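You operate a simulated robot arm through the tools that you are given. There is no shell and no other tool. Be economical: measure what you need, move in short steps, check, and stop when the job is done.

The job below is to be done with a simulated robot arm. You get a single attempt, and the scene is never put back.

TASK
Get the top of the oak table ready for work. At the end: the torch button is switched on; the pink battery is on the top of the oak table; the brown battery is on the top of the oak table; the yellow battery is on the top of the oak table; whatever was shut is shut again. Leave all else as you found it, and nothing knocked over. Set down upright: pink battery, yellow battery, brown battery.

The check looks at the end state, three seconds after you hand in, the way a careful person would. Anything else that was tipped, shoved, dropped, spilled or broken makes it a failure.

THE ROBOT
A 6-joint arm with a two-finger parallel gripper, fixed in place. Base frame: the origin is at the foot of the arm, x ahead of it, y to its left, z up; the work surface is at about z = 700. Lengths are in mm, angles in rad, forces in N, time in s.
With the tool pointing down near the work surface it reaches from about 220 to 620 mm from the base axis. Its first joint turns from -1.152 to 1.152 rad. Payload 2.7 kg.
The TCP is the grasp point between the finger pads, 23 mm short of the fingertips. In the tool frame z runs along the fingers and y along their closing line. The gripper opens to 94 mm. The fingers are 38 mm wide and 10 mm thick; the gripper's body (54 by 96 mm) begins 39 mm behind the TCP.
Orientation is that of the tool frame in the base frame, as a unit quaternion [w, x, y, z]. With the fingers straight down and closing along the base's y, the tool's x points along the base's -x, its y along +y and its z along -z.

THE INTERFACE
- The arm moves only by the tool jog_arm. Its argument "steps" is a list that holds one entry, the list of rows, each a list of 7 numbers: the shift along the base's x, y, z in units of 200 mm (1.0 is 200 mm), then the turn, a rotation vector about the base's x, y, z in units of 120 degrees (1.0 is 120 degrees), then the gripper command, from -1 (shut) to 1 (fully open), values between in proportion. In form: [[[dx, dy, dz, rx, ry, rz, fingers], ...]]. A call has 1 to 8 rows; each row is the pose to reach, as a shift and turn from the pose commanded when the call began. A call with a number of a shift or a turn outside -1 to 1 is refused whole. Each row takes 0.2 s and may step no farther than 50 mm and 0.15 rad from the row before; otherwise, or with a gripper value out of range, the whole call is refused. A pose out of reach is approached as far as the arm can. The call stops where the force on the tool passes 40 N (or 10 N more than at its start, if that is more) or the arm is blocked; 0.2 s more then pass. The fingers move at their own pace (about 45 mm/s each) and stop on an object; they squeeze with about 25 N. The grip force told is the motor's: it shows also when the fingers shut on nothing. Time passes only in rows, and 0.2 s behind the last, so rows that repeat a pose let the fingers close. The reply holds the time, the measured pose of the TCP, the force on the tool along the base axes, the opening and the grip force, in the units named above and with some noise, with the torque about the TCP (base axes, N m) and any sound that the robot's microphone picked up, and new pictures: "pictures" is both (left out), scene, wrist or none.
- Cameras (640 x 400 px; columns grow to the right, rows downward): "scene" is fixed at [69.4, -438.3, 1382.8]; the picture's right is [0.79, -0.62, 0.00], its down [-0.47, -0.60, -0.65] and it looks along [0.40, 0.51, -0.76] (base axes); focal length 219 px, centre (320, 200). "wrist" rides on the gripper at [87, 16, -75] in the tool frame; the picture's right is [-0.18, 0.98, 0.00], its down [-0.58, -0.11, -0.81] and it looks along [-0.79, -0.15, 0.59] (tool axes); focal length 243 px, centre (320, 200). There is no depth. A picture from a camera that has moved, and an enlarged one, comes with that camera's place and axes in the base frame and with its lens.
- inspect(camera, box): a new picture of the part [left, top, right, bottom] of that camera's present view, enlarged. The clock stands still meanwhile.
- hand_in(): hands the job in; it is judged then, once.

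Work in short steps. Places have to be worked out from the pictures, the camera data and where the tool is seen: move nearer, look again, correct. Check each grasp and each placing, and mend what went wrong. You have 120 turns and 200 pictures in all, those below and enlarged ones among them. Open the gripper and draw the arm clear of the work before you hand the job in, unless the task says otherwise; then end with one line.

The tools are called after ">>>" as a command line: name --argument value ..., lists and objects as JSON in quotes. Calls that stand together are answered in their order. jog_arm: Moves the arm, as the interface text tells. Its arguments: {"type":"object","properties":{"steps":{"type":"array","items":{"type":"array","items":{"type":"array","items":{"type":"number"}}}},"pictures":{"type":"string","enum":["both","scene","wrist","none"]}},"required":["steps"]} The other tools are called the same way: inspect (camera, box) takes an enlarged picture of a part of a camera's view; hand_in () hands the job in.

At the start:

```text
time_s: 0.0
position: [459.7, 165.5, 1013.7]
tcp_rot: [0.001, 0.0, 1.0, 0.0]
wrist_force: [-1.0, 0.1, -0.4]
torque: [0.01, 0.0, -0.02]
opening: 93.9
grasp_force: 0.2
```

scene: 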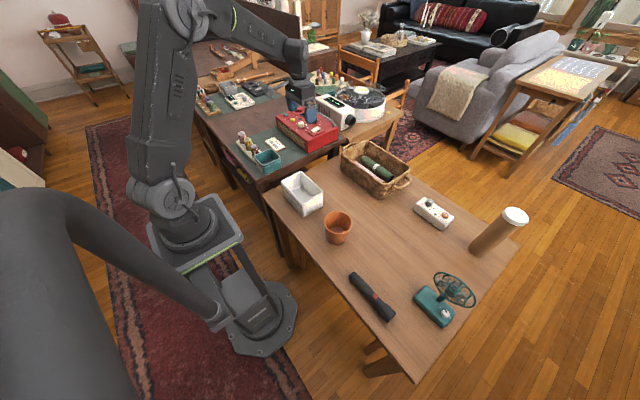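
wrist: 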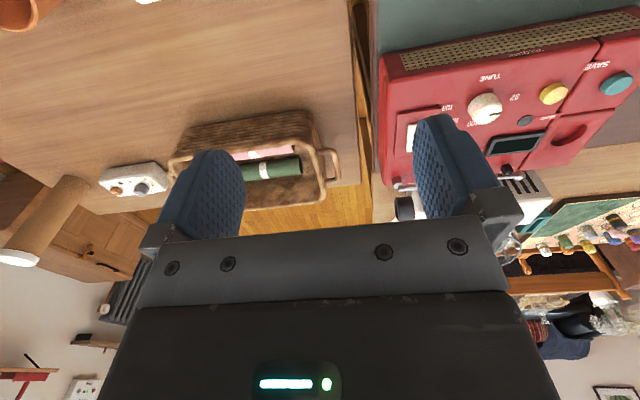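

The oak table is probably the light one at right; I'll enlarge the scene parts to find the batteries and the torch.

>>> inspect --camera "scene" --box '[220, 90, 380, 190]'

>>> inspect --camera "scene" --box '[260, 140, 420, 240]'

>>> inspect --camera "scene" --box '[340, 180, 530, 340]'

>>> inspect --camera "scene" --box '[180, 40, 340, 140]'

```text
4.00 times, centred on (300, 140) of scene
camera zoom: at [69.4, -438.3, 1382.8], right [0.79, -0.62, 0.0], down [-0.47, -0.6, -0.65], along [0.4, 0.51, -0.76], focal length 875 px, centre (400, 440)
```

zoom: 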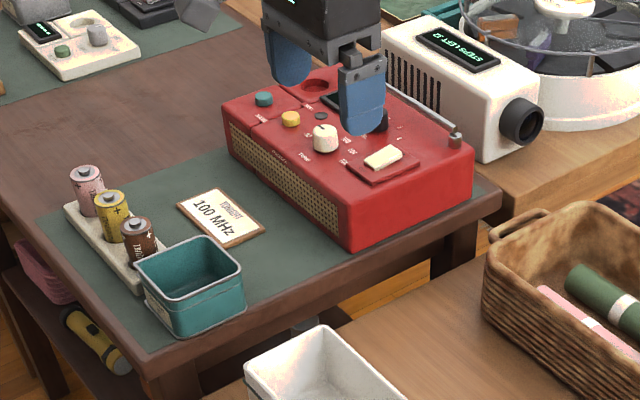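

```text
4.00 times, centred on (340, 190) of scene
camera zoom: at [69.4, -438.3, 1382.8], right [0.79, -0.62, 0.0], down [-0.47, -0.6, -0.65], along [0.4, 0.51, -0.76], focal length 875 px, centre (240, 240)
```

zoom: 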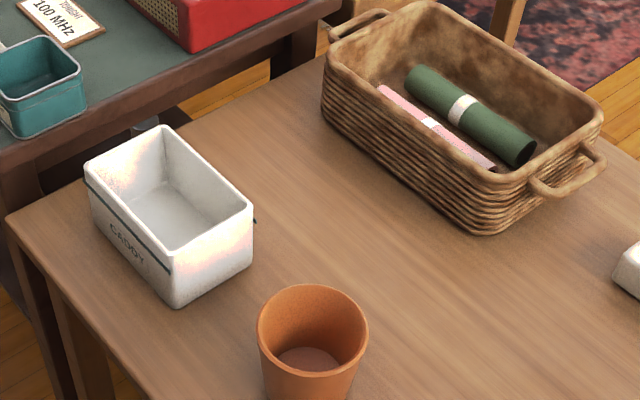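

```text
2.50 times, centred on (435, 260) of scene
camera zoom: at [69.4, -438.3, 1382.8], right [0.79, -0.62, 0.0], down [-0.47, -0.6, -0.65], along [0.4, 0.51, -0.76], focal length 547 px, centre (32, 50)
```

zoom: 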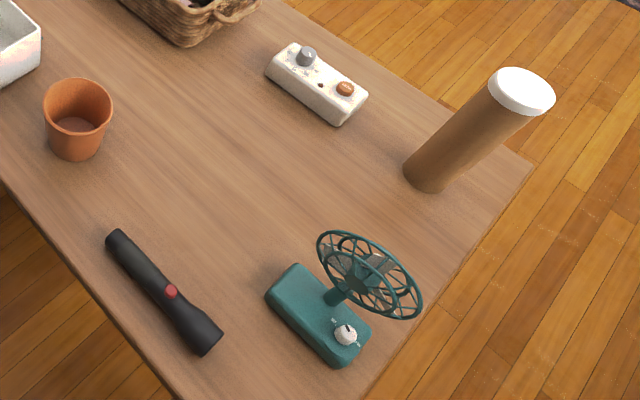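

```text
4.00 times, centred on (260, 90) of scene
camera zoom: at [69.4, -438.3, 1382.8], right [0.79, -0.62, 0.0], down [-0.47, -0.6, -0.65], along [0.4, 0.51, -0.76], focal length 875 px, centre (560, 640)
```

zoom: 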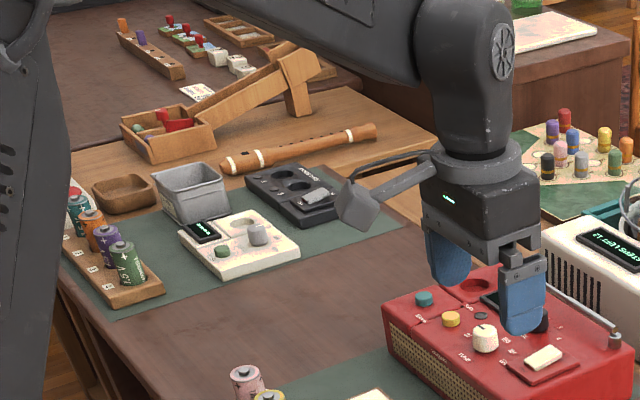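

The batteries stand in a rack on the walnut table at about (352, 500–555), and the torch lies on the oak table at about (388, -440). I'll swing towards the batteries, staying high, to get a close look.

>>> jog_arm --steps '[[[-0.114, 0.143, -0.03, 0, 0, 0.06, 1], [-0.229, 0.286, -0.06, 0, 0, 0.12, 1], [-0.343, 0.429, -0.09, 0, 0, 0.18, 1], [-0.457, 0.571, -0.12, 0, 0, 0.24, 1], [-0.571, 0.714, -0.15, 0, 0, 0.3, 1], [-0.686, 0.857, -0.18, 0, 0, 0.36, 1], [-0.8, 1.0, -0.2, 0, 0, 0.42, 1]]]'

```text
time_s: 1.6
position: [299.1, 364.7, 972.4]
tcp_rot: [0.0, -0.427, 0.904, 0.0]
wrist_force: [0.1, 0.6, 0.7]
torque: [-0.02, -0.02, -0.01]
opening: 94.2
grasp_force: 0.0
camera wrist: at [229.8, 308.7, 1047.5], right [-0.64, 0.77, 0.0], down [0.45, 0.38, 0.81], along [0.62, 0.52, -0.59], focal length 243 px, centre (320, 200)
```

scene: 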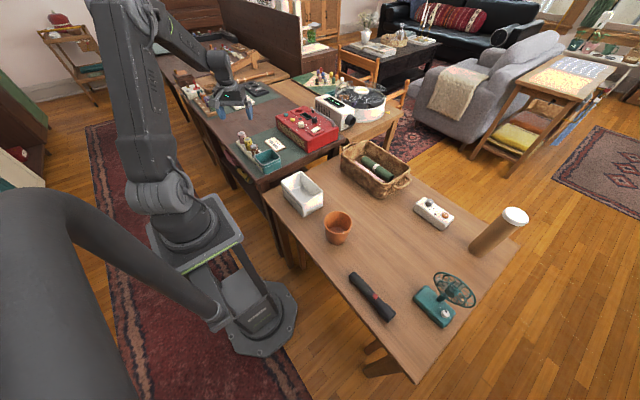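
wrist: 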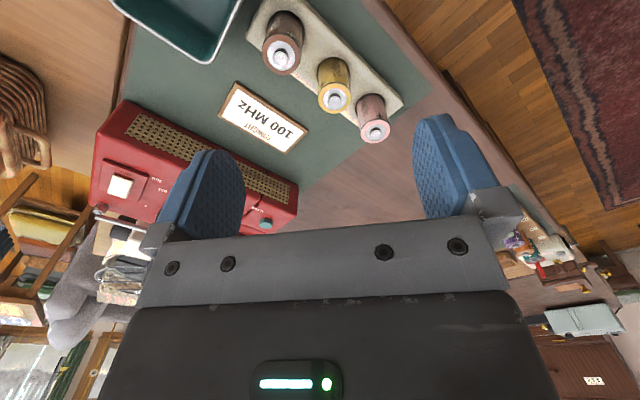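

Triangulating from both cameras puts the walnut top at z≈757 and the battery tips at z≈810, in a row along y at x≈330. I'll yaw so the fingers close along x, then look again from nearer.

>>> jog_arm --steps '[[[0.031, -0.065, -0.072, 0, 0, 0.066, 1], [0.062, -0.13, -0.144, 0, 0, 0.132, 1], [0.093, -0.195, -0.216, 0, 0, 0.198, 1], [0.124, -0.26, -0.288, 0, 0, 0.264, 1], [0.155, -0.325, -0.36, 0, 0, 0.33, 1], [0.155, -0.325, -0.36, 0, 0, 0.33, 1]]]'

```text
time_s: 3.0
position: [329.7, 299.3, 902.4]
tcp_rot: [-0.001, 0.708, -0.707, 0.0]
wrist_force: [-0.4, 0.2, 0.3]
torque: [0.0, -0.03, 0.0]
opening: 94.2
grasp_force: 0.0
camera wrist: at [312.9, 213.0, 976.4], right [-0.98, 0.18, 0.0], down [0.11, 0.58, 0.81], along [0.15, 0.79, -0.59], focal length 243 px, centre (320, 200)
```

scene: 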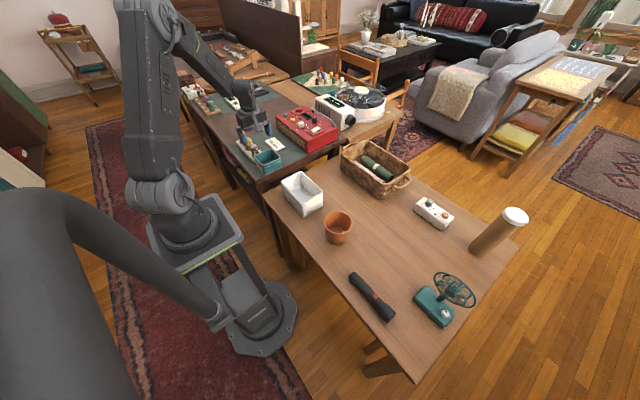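
wrist: 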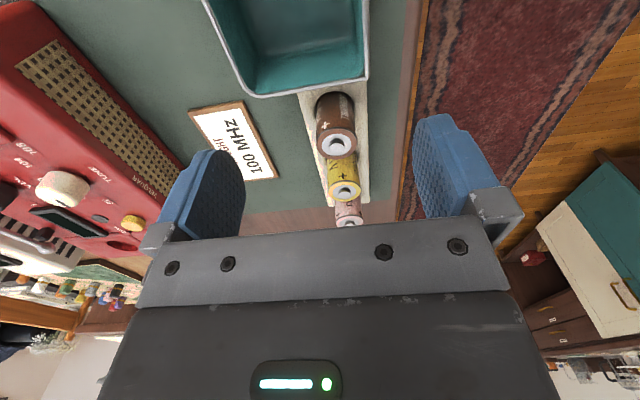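

Refined, the brown tip is at about (323, 350, 818), yellow at y≈411 and pink at y≈472. I'll hover above brown and line up with the wrist camera.

>>> jog_arm --steps '[[[-0.015, 0.12, -0.06, 0, 0, 0, 1], [-0.03, 0.25, -0.14, 0, 0, 0, 1], [-0.03, 0.25, -0.14, 0, 0, 0, 1]]]'

```text
time_s: 3.8
position: [323.6, 349.7, 873.7]
tcp_rot: [0.0, -0.707, 0.707, 0.001]
wrist_force: [0.0, 1.2, -0.5]
torque: [-0.02, 0.02, -0.02]
opening: 94.0
grasp_force: 0.1
camera wrist: at [306.6, 263.7, 948.5], right [-0.98, 0.18, 0.0], down [0.11, 0.58, 0.81], along [0.15, 0.79, -0.59], focal length 243 px, centre (320, 200)
```

scene: 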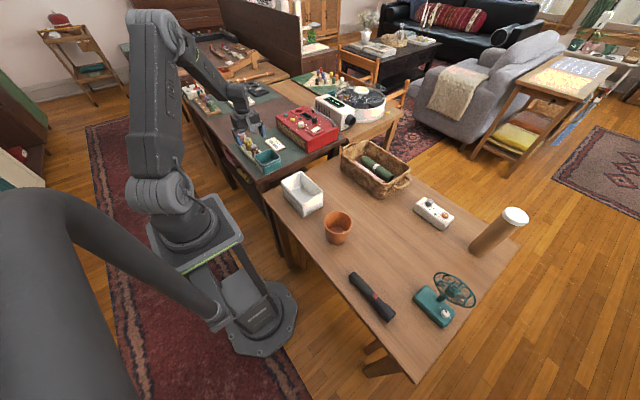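
wrist: 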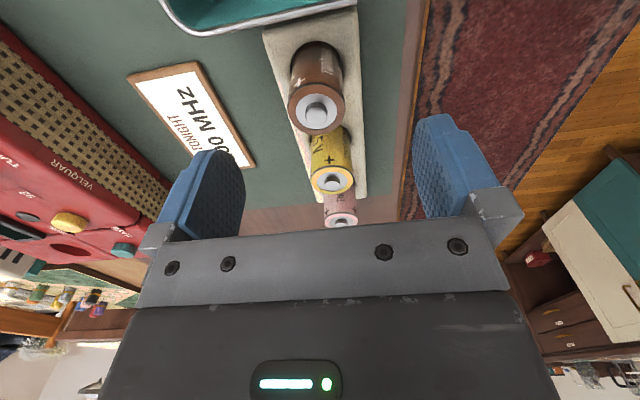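

Brown's tip triangulates to (323, 342, 828). I'll descend part-way and check.

>>> jog_arm --steps '[[[0, -0.035, 0, 0, 0, 0, 1], [0, -0.035, -0.1, 0, 0, 0, 1], [0, -0.035, -0.18, 0, 0, 0, 1], [0, -0.035, -0.18, 0, 0, 0, 1]]]' --pictures "wrist"

```text
time_s: 4.8
position: [324.3, 343.0, 838.1]
tcp_rot: [0.001, -0.706, 0.708, 0.001]
wrist_force: [0.0, -0.7, -0.4]
torque: [-0.02, -0.02, 0.01]
opening: 94.0
grasp_force: 0.0
camera wrist: at [307.1, 256.8, 912.1], right [-0.98, 0.18, 0.0], down [0.11, 0.58, 0.81], along [0.15, 0.79, -0.59], focal length 243 px, centre (320, 200)
```

wrist: 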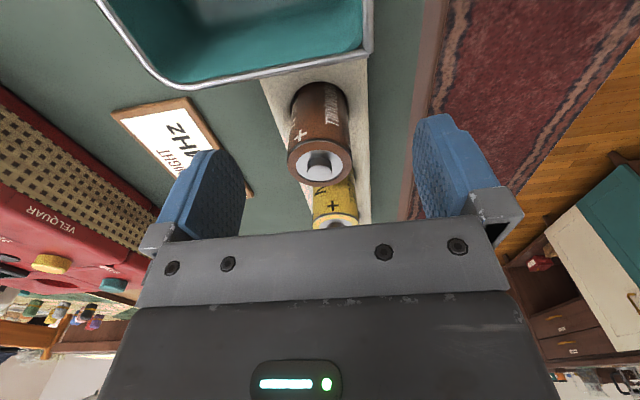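

Alignment is good: tip centred, rack top about z 778. I'll lower to TCP 808 and close.

>>> jog_arm --steps '[[[0, 0, -0.08, 0, 0, 0, 1], [0, 0, -0.15, 0, 0, 0, 1], [0, 0, -0.15, 0, 0, 0, -1], [0, 0, -0.15, 0, 0, 0, -1], [0, 0, -0.15, 0, 0, 0, -1], [0, 0, -0.15, 0, 0, 0, -1], [0, 0, -0.15, 0, 0, 0, -1]]]' --pictures "wrist"

```text
time_s: 6.4
position: [324.3, 342.7, 806.1]
tcp_rot: [0.0, 0.707, -0.707, 0.0]
wrist_force: [0.7, 0.3, 0.4]
torque: [0.0, 0.01, 0.01]
opening: 32.4
grasp_force: 24.8
camera wrist: at [307.1, 257.1, 882.3], right [-0.98, 0.18, 0.0], down [0.11, 0.58, 0.81], along [0.15, 0.79, -0.59], focal length 243 px, centre (320, 200)
```

wrist: 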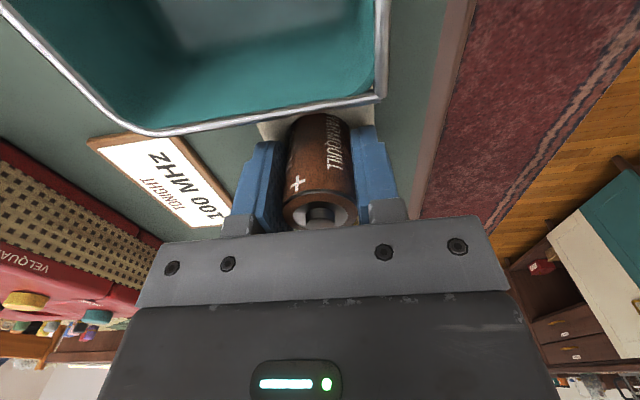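

Grasped at 32 mm. Lifting straight up.

>>> jog_arm --steps '[[[0, 0, 0.1, 0, 0, 0, -1], [0, 0, 0.25, 0, 0, 0, -1], [0, 0, 0.45, 0, 0, 0, -1], [0, 0, 0.65, 0, 0, 0, -1], [0, 0, 0.65, 0, 0, 0, -1]]]'

```text
time_s: 7.6
position: [325.0, 344.0, 938.4]
tcp_rot: [0.0, -0.707, 0.708, 0.001]
wrist_force: [0.3, -0.3, -1.1]
torque: [0.02, -0.02, 0.03]
opening: 32.4
grasp_force: 25.0
camera wrist: at [307.1, 257.5, 1012.8], right [-0.98, 0.18, 0.0], down [0.11, 0.58, 0.81], along [0.15, 0.79, -0.59], focal length 243 px, centre (320, 200)
```

scene: 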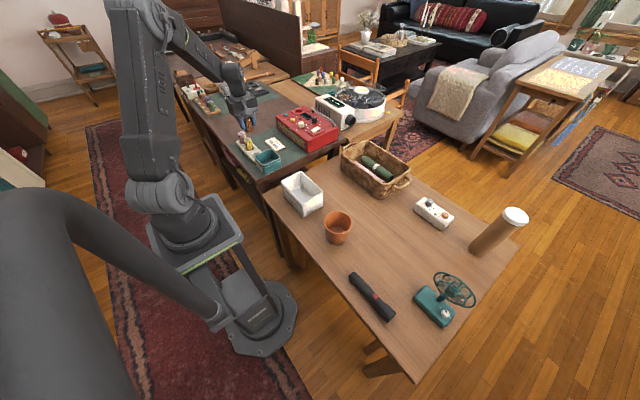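
wrist: 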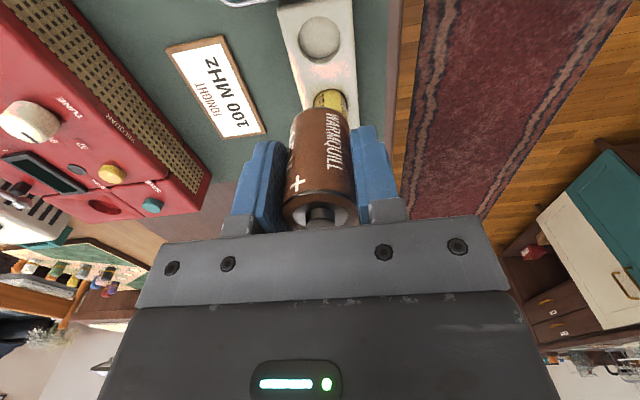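

Brown is out, with its bottom about 37 mm below the TCP. I'll carry it towards the free area of the oak table.

>>> jog_arm --steps '[[[0.07, -0.14, 0, 0, 0, -0.064, -1], [0.14, -0.28, 0, 0, 0, -0.128, -1], [0.21, -0.42, 0, 0, 0, -0.192, -1], [0.28, -0.56, 0, 0, 0, -0.256, -1], [0.35, -0.7, 0, 0, 0, -0.32, -1], [0.42, -0.85, 0, 0, 0, -0.385, -1], [0.5, -1.0, 0, 0, 0, -0.45, -1]]]' --pictures "none"

>>> jog_arm --steps '[[[0.055, -0.164, 0, 0, 0, -0.06, -1], [0.11, -0.328, 0, 0, 0, -0.12, -1], [0.165, -0.492, 0, 0, 0, -0.18, -1], [0.22, -0.656, 0, 0, 0, -0.24, -1], [0.275, -0.82, 0, 0, 0, -0.3, -1], [0.275, -0.82, 0, 0, 0, -0.3, -1]]]'

```text
time_s: 9.2
position: [425.0, 141.9, 938.5]
tcp_rot: [0.001, -0.308, 0.951, 0.0]
wrist_force: [0.2, 0.1, -2.1]
torque: [-0.01, 0.0, -0.02]
opening: 32.4
grasp_force: 25.2
```

```text
time_s: 10.6
position: [478.5, -22.5, 938.0]
tcp_rot: [0.001, 0.002, 1.0, 0.0]
wrist_force: [0.7, -0.3, -1.2]
torque: [-0.02, 0.0, -0.02]
opening: 32.5
grasp_force: 25.0
camera wrist: at [391.5, -5.3, 1012.6], right [0.19, 0.98, 0.0], down [0.58, -0.11, 0.81], along [0.79, -0.15, -0.59], focal length 243 px, centre (320, 200)
```

scene: 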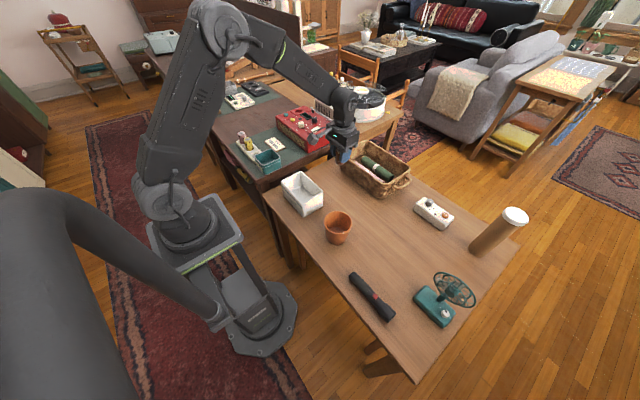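
wrist: 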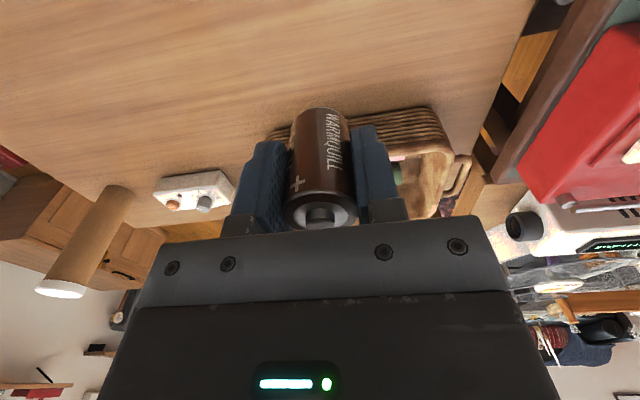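

Lowering to TCP z 840 to judge the oak height before setting down.

>>> jog_arm --steps '[[[0, -0.04, -0.2, 0, 0, 0, -1], [0, -0.04, -0.4, 0, 0, 0, -1], [0, -0.04, -0.49, 0, 0, 0, -1], [0, -0.04, -0.49, 0, 0, 0, -1]]]'

>>> inspect --camera "scene" --box '[280, 120, 440, 220]'

```text
time_s: 11.6
position: [481.0, -29.1, 840.3]
tcp_rot: [0.001, 0.001, 1.0, 0.0]
wrist_force: [0.4, -0.8, -2.0]
torque: [0.01, 0.0, 0.02]
opening: 32.4
grasp_force: 25.2
camera wrist: at [391.8, -12.6, 914.6], right [0.18, 0.98, 0.0], down [0.58, -0.11, 0.81], along [0.79, -0.15, -0.59], focal length 243 px, centre (320, 200)
```

scene: 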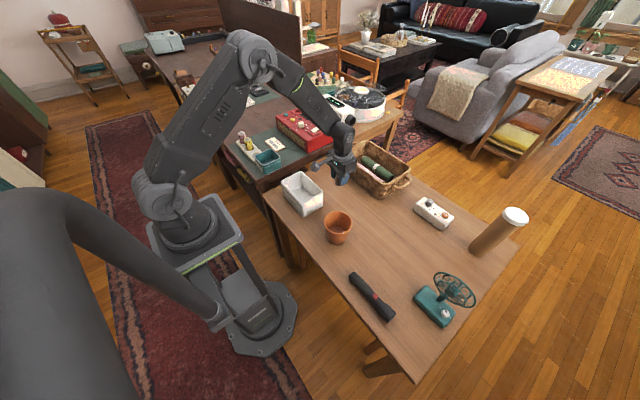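
wrist: 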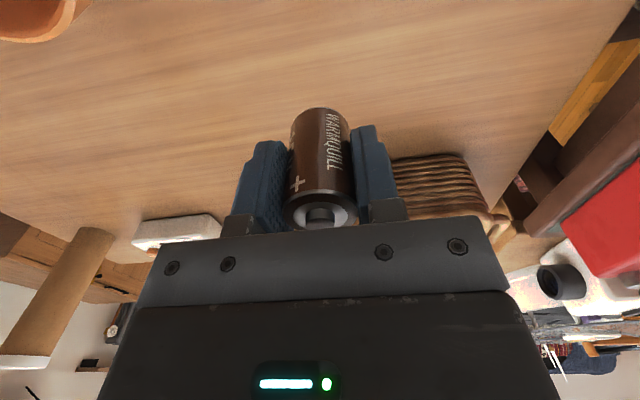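

```text
4.00 times, centred on (360, 170) of scene
camera zoom: at [69.4, -438.3, 1382.8], right [0.79, -0.62, 0.0], down [-0.47, -0.6, -0.65], along [0.4, 0.51, -0.76], focal length 875 px, centre (160, 320)
```

zoom: 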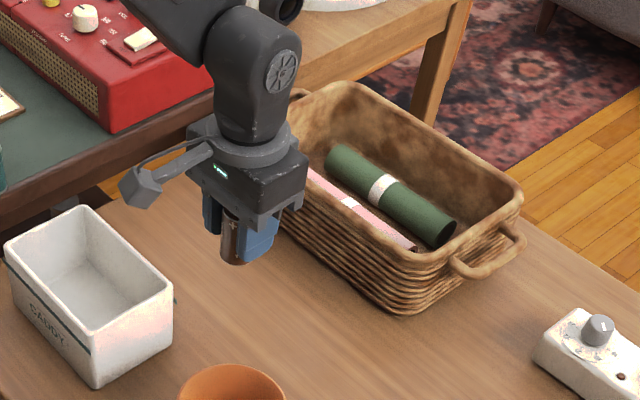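

The place is clear. Descending in small increments while watching the force.

>>> jog_arm --steps '[[[0, 0, -0.1, 0, 0, 0, -1], [0, 0, -0.2, 0, 0, 0, -1], [0, 0, -0.3, 0, 0, 0, -1], [0, 0, -0.4, 0, 0, 0, -1], [0, 0, -0.43, 0, 0, 0, -1], [0, 0, -0.43, 0, 0, 0, -1]]]'

>>> inspect --camera "scene" --box '[300, 140, 400, 202]'

```text
time_s: 13.0
position: [479.0, -28.6, 752.6]
tcp_rot: [0.001, 0.0, 1.0, -0.001]
wrist_force: [0.2, -0.5, -1.8]
torque: [0.03, 0.0, 0.03]
opening: 32.3
grasp_force: 24.9
camera wrist: at [391.4, -12.0, 827.8], right [0.18, 0.98, 0.0], down [0.58, -0.11, 0.81], along [0.79, -0.15, -0.59], focal length 243 px, centre (320, 200)
```

scene: 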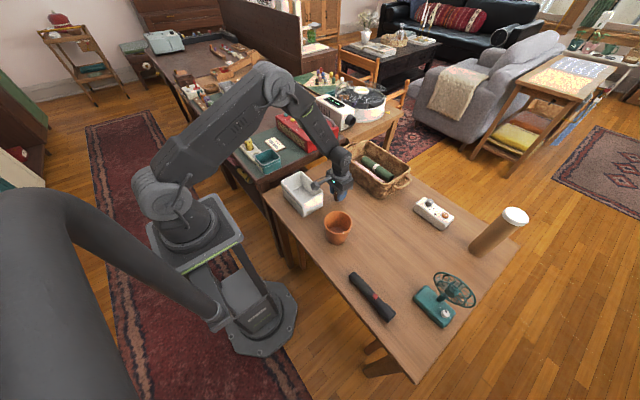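
wrist: 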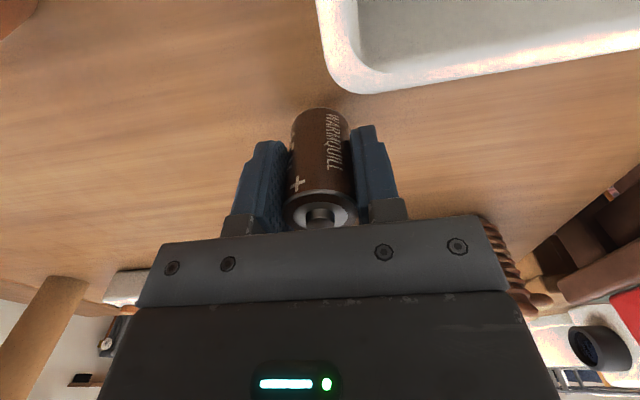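

```text
6.40 times, centred on (350, 171) of scene
camera zoom: at [69.4, -438.3, 1382.8], right [0.79, -0.62, 0.0], down [-0.47, -0.6, -0.65], along [0.4, 0.51, -0.76], focal length 1400 px, centre (128, 386)
```

zoom: 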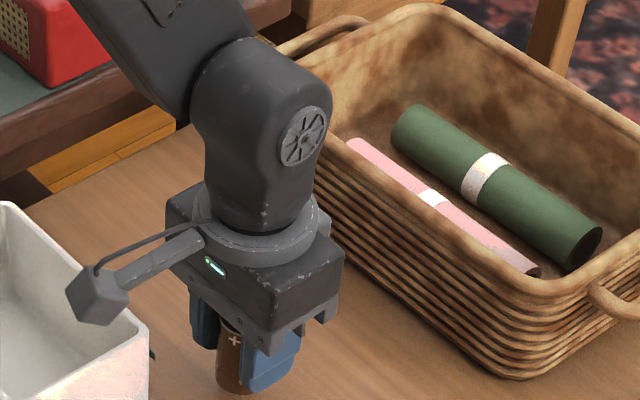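

The camera mount is near the caddy rim, so I'll shift away to y≈-65 and then lower gently.

>>> jog_arm --steps '[[[0.05, -0.18, 0, 0, 0, 0, -1], [0.05, -0.18, 0, 0, 0, 0, -1], [0.05, -0.18, -0.03, 0, 0, 0, -1], [0.05, -0.18, -0.06, 0, 0, 0, -1], [0.05, -0.18, -0.06, 0, 0, 0, -1]]]' --pictures "scene"

>>> inspect --camera "scene" --box '[320, 170, 384, 210]'

```text
time_s: 14.2
position: [487.8, -64.9, 740.4]
tcp_rot: [0.0, 0.0, 1.0, 0.0]
wrist_force: [0.1, 0.0, -0.8]
torque: [-0.02, 0.02, 0.03]
opening: 32.2
grasp_force: 24.5
```

scene: 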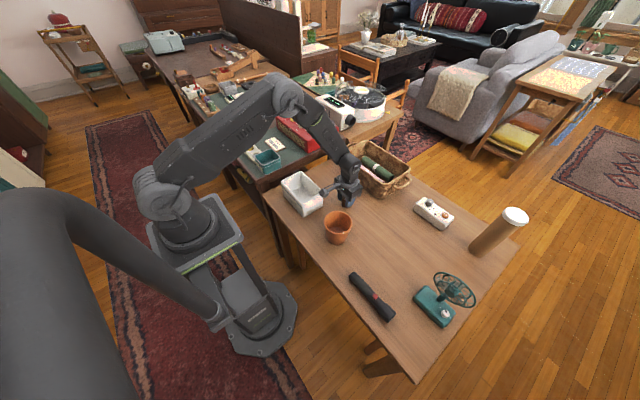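

```text
10.00 times, centred on (352, 190) of scene
camera zoom: at [69.4, -438.3, 1382.8], right [0.79, -0.62, 0.0], down [-0.47, -0.6, -0.65], along [0.4, 0.51, -0.76], focal length 2187 px, centre (0, 300)
```

zoom: 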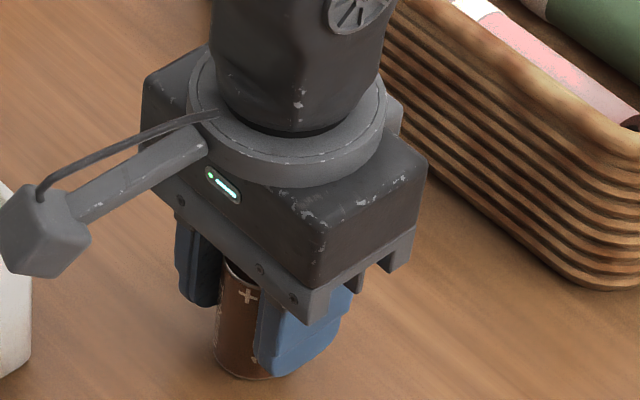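

Nearly touching; I'll go on in 2 mm rows.

>>> jog_arm --steps '[[[0, 0, -0.01, 0, 0, 0, -1], [0, 0, -0.02, 0, 0, 0, -1], [0, 0, -0.02, 0, 0, 0, -1]]]' --pictures "none"

```text
time_s: 15.0
position: [490.3, -66.3, 739.4]
tcp_rot: [0.002, -0.001, 1.0, 0.0]
wrist_force: [-4.4, -1.0, 20.5]
torque: [-0.01, 0.06, -0.09]
opening: 32.1
grasp_force: 24.7
```

Contact (20 N). I'll ease up a little, open part-way and look.

>>> jog_arm --steps '[[[0, 0, 0.008, 0, 0, 0, -1], [0, 0, 0.008, 0, 0, 0, -0.2], [0, 0, 0.008, 0, 0, 0, 0.3], [0, 0, 0.008, 0, 0, 0, 0.3], [0, 0, 0.008, 0, 0, 0, 0.3]]]'

```text
time_s: 16.2
position: [490.0, -65.0, 738.0]
tcp_rot: [0.001, 0.0, 1.0, 0.0]
wrist_force: [-0.7, -0.4, -0.1]
torque: [0.0, 0.01, -0.01]
opening: 61.3
grasp_force: 0.1
camera wrist: at [401.3, -48.9, 813.6], right [0.18, 0.98, 0.0], down [0.58, -0.11, 0.81], along [0.79, -0.15, -0.59], focal length 243 px, centre (320, 200)
```

scene: 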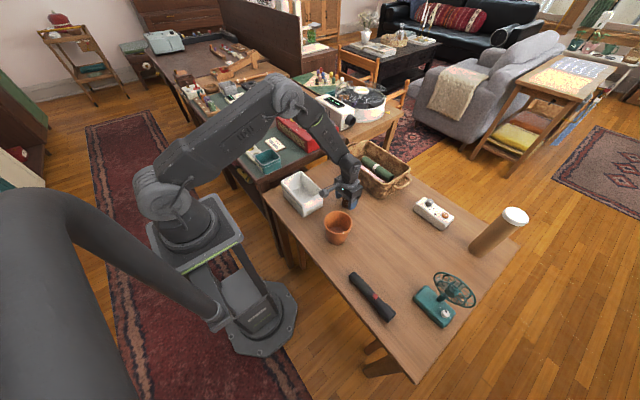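
wrist: 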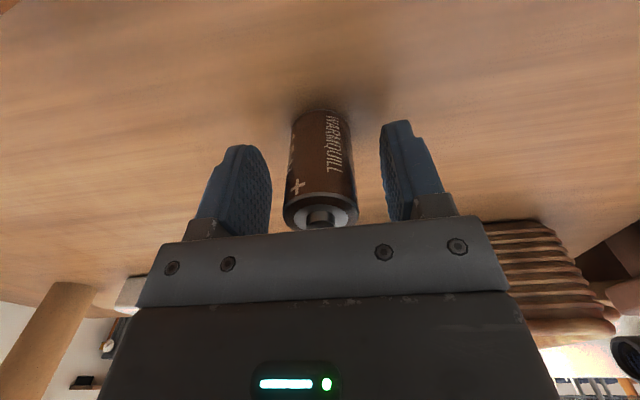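

Brown stands upright and free. I'll raise straight up and return towards yellow.

>>> jog_arm --steps '[[[0, 0, 0.15, 0, 0, 0, 0.3], [0, 0, 0.35, 0, 0, 0, 0.6], [0, 0, 0.55, 0, 0, 0, 1], [0, 0, 0.75, 0, 0, 0, 1], [0, 0, 0.95, 0, 0, 0, 1], [0, 0, 1.0, 0, 0, 0, 1]]]' --pictures "none"

>>> jog_arm --steps '[[[-0.057, 0.143, 0, 0, 0, 0.061, 1], [-0.114, 0.286, 0, 0, 0, 0.123, 1], [-0.171, 0.429, 0, 0, 0, 0.184, 1], [-0.228, 0.571, 0, 0, 0, 0.246, 1], [-0.286, 0.714, 0, 0, 0, 0.307, 1], [-0.343, 0.857, 0, 0, 0, 0.369, 1], [-0.4, 1.0, 0, 0, 0, 0.43, 1]]]' --pictures "none"

>>> jog_arm --steps '[[[-0.07, 0.167, 0, 0, 0, 0.054, 1], [-0.14, 0.333, 0, 0, 0, 0.107, 1], [-0.21, 0.5, 0, 0, 0, 0.16, 1], [-0.28, 0.667, 0, 0, 0, 0.214, 1], [-0.35, 0.833, 0, 0, 0, 0.267, 1], [-0.425, 1.0, 0, 0, 0, 0.32, 1], [-0.425, 1.0, 0, 0, 0, 0.32, 1]]]'

```text
time_s: 17.6
position: [489.1, -65.7, 938.4]
tcp_rot: [0.0, 0.0, 1.0, 0.0]
wrist_force: [0.3, 0.2, 0.4]
torque: [0.01, -0.03, -0.02]
opening: 93.9
grasp_force: 0.1
```

```text
time_s: 19.2
position: [409.6, 136.4, 938.5]
tcp_rot: [0.0, -0.436, 0.9, 0.001]
wrist_force: [-0.4, 0.6, -0.3]
torque: [-0.02, 0.02, 0.01]
opening: 94.0
grasp_force: 0.1
```

```text
time_s: 20.8
position: [323.0, 335.0, 938.6]
tcp_rot: [0.0, 0.708, -0.707, -0.001]
wrist_force: [0.6, 1.0, 0.0]
torque: [-0.03, -0.02, 0.0]
opening: 93.9
grasp_force: 0.0
camera wrist: at [306.1, 249.5, 1013.3], right [-0.98, 0.18, 0.0], down [0.11, 0.58, 0.81], along [0.15, 0.79, -0.59], focal length 243 px, centre (320, 200)
```

scene: 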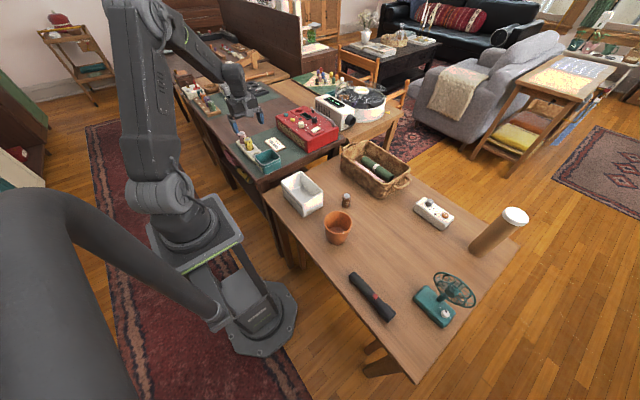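
wrist: 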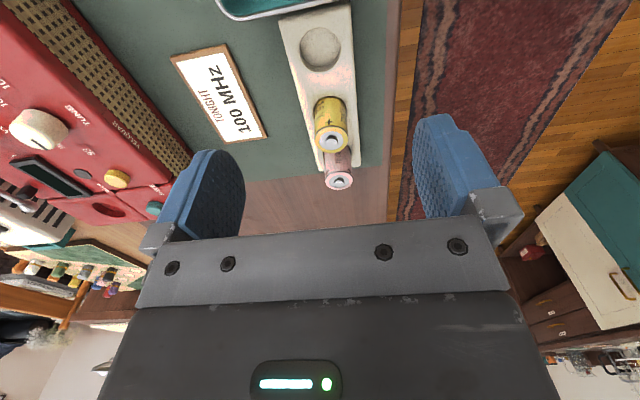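

Yellow's tip is at (324, 403) and pink's at (325, 463). I'll go over yellow and part-way down.

>>> jog_arm --steps '[[[0.003, 0.17, 0, 0, 0, 0, 1], [0.005, 0.34, -0.1, 0, 0, 0, 1], [0.005, 0.34, -0.3, 0, 0, 0, 1], [0.005, 0.34, -0.45, 0, 0, 0, 1], [0.005, 0.34, -0.5, 0, 0, 0, 1], [0.005, 0.34, -0.5, 0, 0, 0, 1]]]' --pictures "wrist"

```text
time_s: 22.2
position: [324.8, 401.9, 838.9]
tcp_rot: [0.0, 0.707, -0.707, -0.001]
wrist_force: [-0.5, -0.7, -0.8]
torque: [0.01, 0.03, 0.0]
opening: 94.2
grasp_force: 0.2
camera wrist: at [307.6, 316.7, 913.4], right [-0.98, 0.18, 0.0], down [0.11, 0.58, 0.81], along [0.15, 0.79, -0.59], focal length 243 px, centre (320, 200)
```

wrist: 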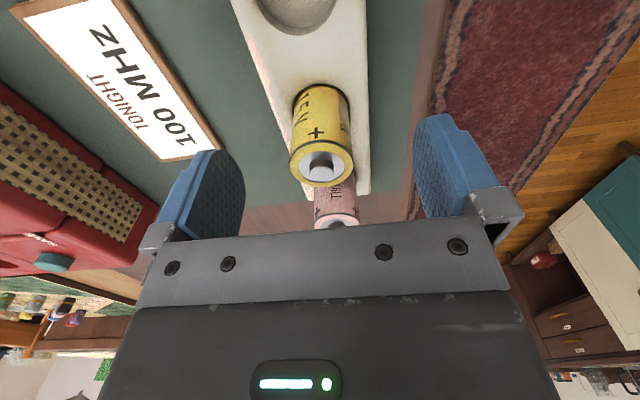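

Same alignment as before; I'll lower, grasp and lift a bit.

>>> jog_arm --steps '[[[0, 0, -0.08, 0, 0, 0, 1], [0, 0, -0.16, 0, 0, 0, 1], [0, 0, -0.16, 0, 0, 0, -1], [0, 0, -0.16, 0, 0, 0, -1], [0, 0, -0.16, 0, 0, 0, -1], [0, 0, -0.16, 0, 0, 0, -1], [0, 0, -0.16, 0, 0, 0, -1]]]' --pictures "none"

>>> jog_arm --steps '[[[0, 0, 0.1, 0, 0, 0, -1], [0, 0, 0.25, 0, 0, 0, -1], [0, 0, 0.45, 0, 0, 0, -1], [0, 0, 0.65, 0, 0, 0, -1], [0, 0, 0.65, 0, 0, 0, -1]]]' --pictures "wrist"

```text
time_s: 23.8
position: [324.2, 402.7, 806.8]
tcp_rot: [0.001, -0.707, 0.707, 0.001]
wrist_force: [0.8, 0.1, 0.4]
torque: [0.01, -0.03, -0.02]
opening: 32.7
grasp_force: 24.7
```

```text
time_s: 25.0
position: [324.7, 402.4, 938.3]
tcp_rot: [0.0, -0.706, 0.708, 0.002]
wrist_force: [-0.7, -0.2, -1.5]
torque: [0.0, -0.01, -0.04]
opening: 32.2
grasp_force: 25.3
camera wrist: at [306.4, 316.0, 1012.5], right [-0.98, 0.18, 0.0], down [0.11, 0.58, 0.81], along [0.15, 0.79, -0.59], focal length 243 px, centre (320, 200)
```

wrist: 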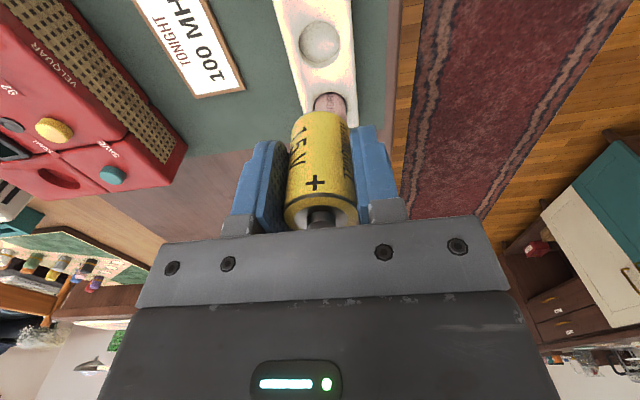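

Yellow is in the grip. Carrying it to about (520, -150) above the oak table.

>>> jog_arm --steps '[[[0.047, -0.143, 0, 0, 0, -0.057, -1], [0.094, -0.286, 0, 0, 0, -0.114, -1], [0.141, -0.429, 0, 0, 0, -0.171, -1], [0.188, -0.571, 0, 0, 0, -0.229, -1], [0.235, -0.714, 0, 0, 0, -0.286, -1], [0.282, -0.857, 0, 0, 0, -0.343, -1], [0.33, -1.0, 0, 0, 0, -0.4, -1]]]' --pictures "none"

>>> jog_arm --steps '[[[0.047, -0.143, 0, 0, 0, -0.05, -1], [0.094, -0.286, 0, 0, 0, -0.1, -1], [0.141, -0.429, 0, 0, 0, -0.15, -1], [0.188, -0.571, 0, 0, 0, -0.2, -1], [0.235, -0.714, 0, 0, 0, -0.25, -1], [0.282, -0.857, 0, 0, 0, -0.3, -1], [0.33, -1.0, 0, 0, 0, -0.35, -1]]]' --pictures "none"

>>> jog_arm --steps '[[[0.08, -0.19, 0, 0, 0, 0, -1], [0.16, -0.38, 0, 0, 0, 0, -1], [0.24, -0.57, 0, 0, 0, 0, -1], [0.315, -0.76, 0, 0, 0, 0, -1], [0.315, -0.76, -0.2, 0, 0, 0, -1], [0.315, -0.76, -0.4, 0, 0, 0, -1], [0.315, -0.76, -0.4, 0, 0, 0, -1]]]'

```text
time_s: 26.6
position: [391.7, 201.9, 936.5]
tcp_rot: [0.001, -0.357, 0.934, 0.0]
wrist_force: [0.3, 0.6, -1.7]
torque: [0.0, -0.01, 0.02]
opening: 32.5
grasp_force: 25.0
```

```text
time_s: 28.2
position: [458.1, 1.5, 937.0]
tcp_rot: [0.0, 0.0, 1.0, 0.0]
wrist_force: [-0.2, -1.2, -1.0]
torque: [-0.03, 0.02, 0.0]
opening: 32.3
grasp_force: 24.9
```

```text
time_s: 29.8
position: [520.5, -150.2, 856.6]
tcp_rot: [0.001, 0.0, 1.0, 0.0]
wrist_force: [-0.6, -0.5, -0.7]
torque: [0.02, 0.01, -0.02]
opening: 32.0
grasp_force: 25.7
camera wrist: at [432.4, -133.9, 931.9], right [0.18, 0.98, 0.0], down [0.58, -0.11, 0.81], along [0.79, -0.15, -0.59], focal length 243 px, centre (320, 200)
```

scene: 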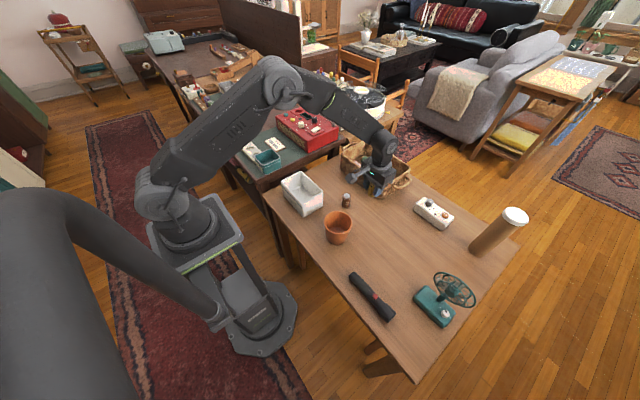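
wrist: 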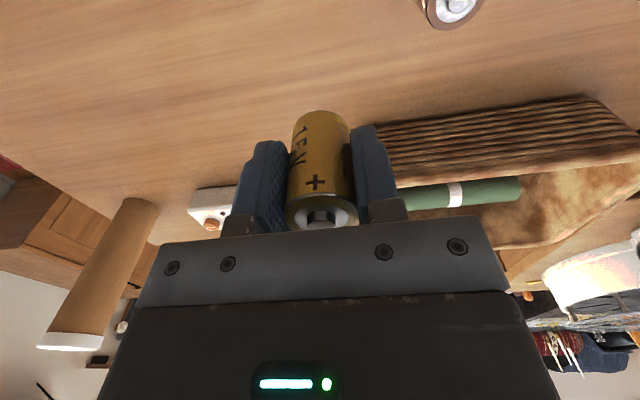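

The basket is about 80 mm beyond and the spot is free. I'll descend to just above contact, then in fine rows.

>>> jog_arm --steps '[[[0, 0, -0.2, 0, 0, 0, -1], [0, 0, -0.35, 0, 0, 0, -1], [0, 0, -0.5, 0, 0, 0, -1], [0, 0, -0.56, 0, 0, 0, -1], [0, 0, -0.575, 0, 0, 0, -1], [0, 0, -0.575, 0, 0, 0, -1]]]' --pictures "none"

>>> jog_arm --steps '[[[0, 0, -0.007, 0, 0, 0, -1], [0, 0, -0.014, 0, 0, 0, -1], [0, 0, -0.014, 0, 0, 0, -1]]]' --pictures "none"

```text
time_s: 31.2
position: [519.4, -148.6, 742.2]
tcp_rot: [0.0, 0.0, 1.0, 0.0]
wrist_force: [-1.1, 0.5, -1.3]
torque: [-0.01, -0.02, -0.01]
opening: 32.6
grasp_force: 24.8
```

```text
time_s: 32.0
position: [520.9, -149.7, 740.2]
tcp_rot: [0.001, -0.001, 1.0, 0.001]
wrist_force: [-3.2, 1.3, 9.4]
torque: [0.07, 0.14, 0.01]
opening: 32.3
grasp_force: 25.1
```

Light contact (about 10 N). Releasing part-way and looking.

>>> jog_arm --steps '[[[0, 0, 0, 0, 0, 0, -0.2], [0, 0, 0, 0, 0, 0, 0.3], [0, 0, 0, 0, 0, 0, 0.3], [0, 0, 0, 0, 0, 0, 0.3]]]'

```text
time_s: 33.0
position: [520.4, -149.1, 739.4]
tcp_rot: [0.001, 0.0, 1.0, 0.001]
wrist_force: [-0.3, -1.1, -0.3]
torque: [0.0, 0.0, 0.02]
opening: 61.1
grasp_force: 0.0
camera wrist: at [432.1, -132.8, 813.9], right [0.18, 0.98, 0.0], down [0.58, -0.11, 0.81], along [0.79, -0.15, -0.59], focal length 243 px, centre (320, 200)
```

scene: 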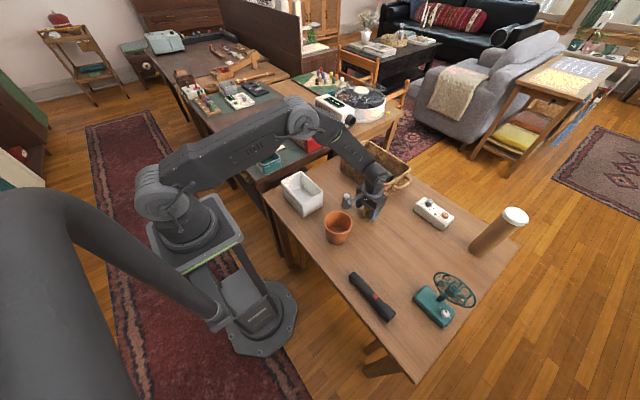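
wrist: 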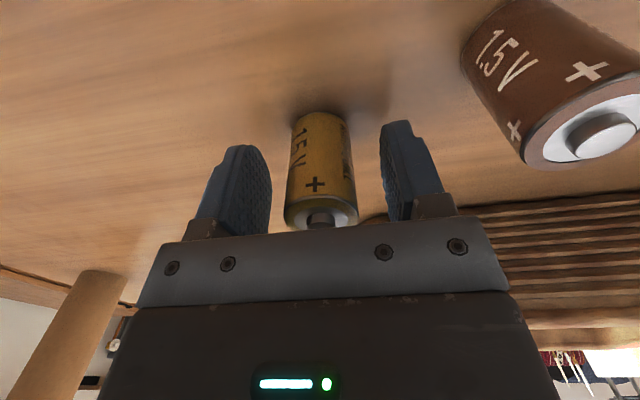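

Yellow stands upright. I'll lift and go back for pink.

>>> jog_arm --steps '[[[0, 0, 0.15, 0, 0, 0, 0.3], [0, 0, 0.35, 0, 0, 0, 0.6], [0, 0, 0.55, 0, 0, 0, 1], [0, 0, 0.75, 0, 0, 0, 1], [0, 0, 0.95, 0, 0, 0, 1], [0, 0, 1.0, 0, 0, 0, 1]]]' --pictures "none"

>>> jog_arm --steps '[[[-0.047, 0.143, 0, 0, 0, 0.05, 1], [-0.094, 0.286, 0, 0, 0, 0.1, 1], [-0.141, 0.429, 0, 0, 0, 0.15, 1], [-0.188, 0.571, 0, 0, 0, 0.2, 1], [-0.235, 0.714, 0, 0, 0, 0.25, 1], [-0.282, 0.857, 0, 0, 0, 0.3, 1], [-0.33, 1.0, 0, 0, 0, 0.35, 1]]]' --pictures "none"

>>> jog_arm --steps '[[[-0.047, 0.143, 0, 0, 0, 0.057, 1], [-0.094, 0.286, 0, 0, 0, 0.114, 1], [-0.141, 0.429, 0, 0, 0, 0.171, 1], [-0.188, 0.571, 0, 0, 0, 0.229, 1], [-0.235, 0.714, 0, 0, 0, 0.286, 1], [-0.282, 0.857, 0, 0, 0, 0.343, 1], [-0.33, 1.0, 0, 0, 0, 0.4, 1]]]' --pictures "none"

>>> jog_arm --steps '[[[-0.06, 0.16, 0, 0, 0, 0, 1], [-0.12, 0.33, 0, 0, 0, 0, 1], [-0.18, 0.5, 0, 0, 0, 0, 1], [-0.24, 0.67, 0, 0, 0, 0, 1], [-0.31, 0.84, 0, 0, 0, 0, 1], [-0.31, 0.84, 0, 0, 0, 0, 1]]]'

```text
time_s: 34.4
position: [520.4, -149.0, 940.0]
tcp_rot: [0.001, 0.0, 1.0, 0.0]
wrist_force: [-1.1, 0.3, 0.1]
torque: [0.0, 0.02, -0.03]
opening: 94.0
grasp_force: 0.1
```

```text
time_s: 36.0
position: [453.9, 50.2, 941.3]
tcp_rot: [0.0, -0.359, 0.933, 0.001]
wrist_force: [-0.1, 0.2, 0.2]
torque: [0.01, -0.01, -0.01]
opening: 94.0
grasp_force: 0.0
```

```text
time_s: 37.6
position: [388.1, 250.9, 939.0]
tcp_rot: [-0.001, 0.708, -0.706, 0.0]
wrist_force: [-0.1, 0.2, -0.4]
torque: [-0.02, 0.03, 0.01]
opening: 93.9
grasp_force: 0.0
```

```text
time_s: 39.0
position: [327.1, 418.9, 939.8]
tcp_rot: [0.001, -0.707, 0.708, 0.001]
wrist_force: [-0.1, -0.3, 0.2]
torque: [-0.03, 0.0, -0.04]
opening: 93.8
grasp_force: 0.0
camera wrist: at [308.8, 332.1, 1014.0], right [-0.98, 0.18, 0.0], down [0.11, 0.58, 0.81], along [0.15, 0.79, -0.59], focal length 243 px, centre (320, 200)
```

scene: 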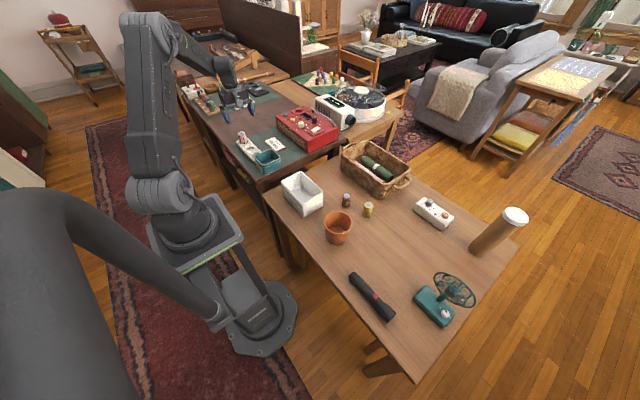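
wrist: 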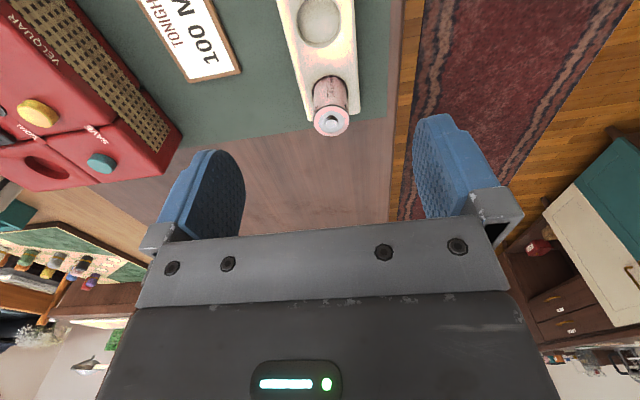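

Pink's tip is at (325, 463). I'll move over it and part-way down.

>>> jog_arm --steps '[[[-0.01, 0.218, 0, 0, 0, 0, 1], [-0.01, 0.218, -0.2, 0, 0, 0, 1], [-0.01, 0.218, -0.4, 0, 0, 0, 1], [-0.01, 0.218, -0.505, 0, 0, 0, 1], [-0.01, 0.218, -0.505, 0, 0, 0, 1]]]' --pictures "wrist"

```text
time_s: 40.2
position: [323.8, 463.3, 838.9]
tcp_rot: [-0.001, 0.707, -0.707, 0.0]
wrist_force: [0.1, -0.5, 1.0]
torque: [0.0, 0.01, 0.0]
opening: 94.1
grasp_force: 0.0
camera wrist: at [306.3, 376.8, 913.1], right [-0.98, 0.18, 0.0], down [0.11, 0.58, 0.81], along [0.15, 0.79, -0.59], focal length 243 px, centre (320, 200)
```

wrist: 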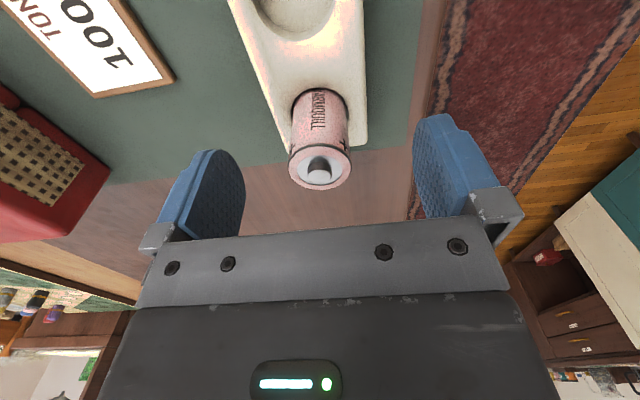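

Aligned. Lower, grasp and lift.

>>> jog_arm --steps '[[[0, 0, -0.08, 0, 0, 0, 1], [0, 0, -0.16, 0, 0, 0, 1], [0, 0, -0.16, 0, 0, 0, -1], [0, 0, -0.16, 0, 0, 0, -1], [0, 0, -0.16, 0, 0, 0, -1], [0, 0, -0.16, 0, 0, 0, -1], [0, 0, -0.16, 0, 0, 0, -1]]]' --pictures "none"

>>> jog_arm --steps '[[[0, 0, 0.1, 0, 0, 0, -1], [0, 0, 0.25, 0, 0, 0, -1], [0, 0, 0.45, 0, 0, 0, -1], [0, 0, 0.65, 0, 0, 0, -1], [0, 0, 0.65, 0, 0, 0, -1]]]' --pictures "wrist"

```text
time_s: 41.8
position: [323.5, 462.6, 806.9]
tcp_rot: [0.0, -0.707, 0.708, 0.001]
wrist_force: [-0.2, 0.1, 0.2]
torque: [-0.01, 0.01, -0.01]
opening: 32.3
grasp_force: 24.9
```

```text
time_s: 43.0
position: [323.6, 463.5, 936.8]
tcp_rot: [0.0, 0.707, -0.707, -0.001]
wrist_force: [0.6, 0.3, -1.6]
torque: [0.0, 0.02, 0.02]
opening: 32.5
grasp_force: 25.2
camera wrist: at [306.1, 376.8, 1010.9], right [-0.98, 0.18, 0.0], down [0.11, 0.58, 0.81], along [0.15, 0.79, -0.59], focal length 243 px, centre (320, 200)
```

wrist: 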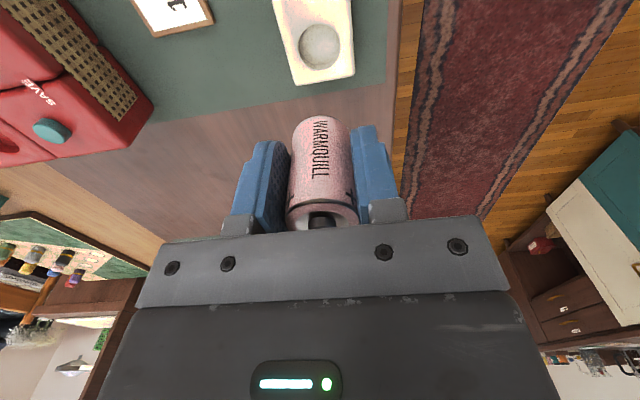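

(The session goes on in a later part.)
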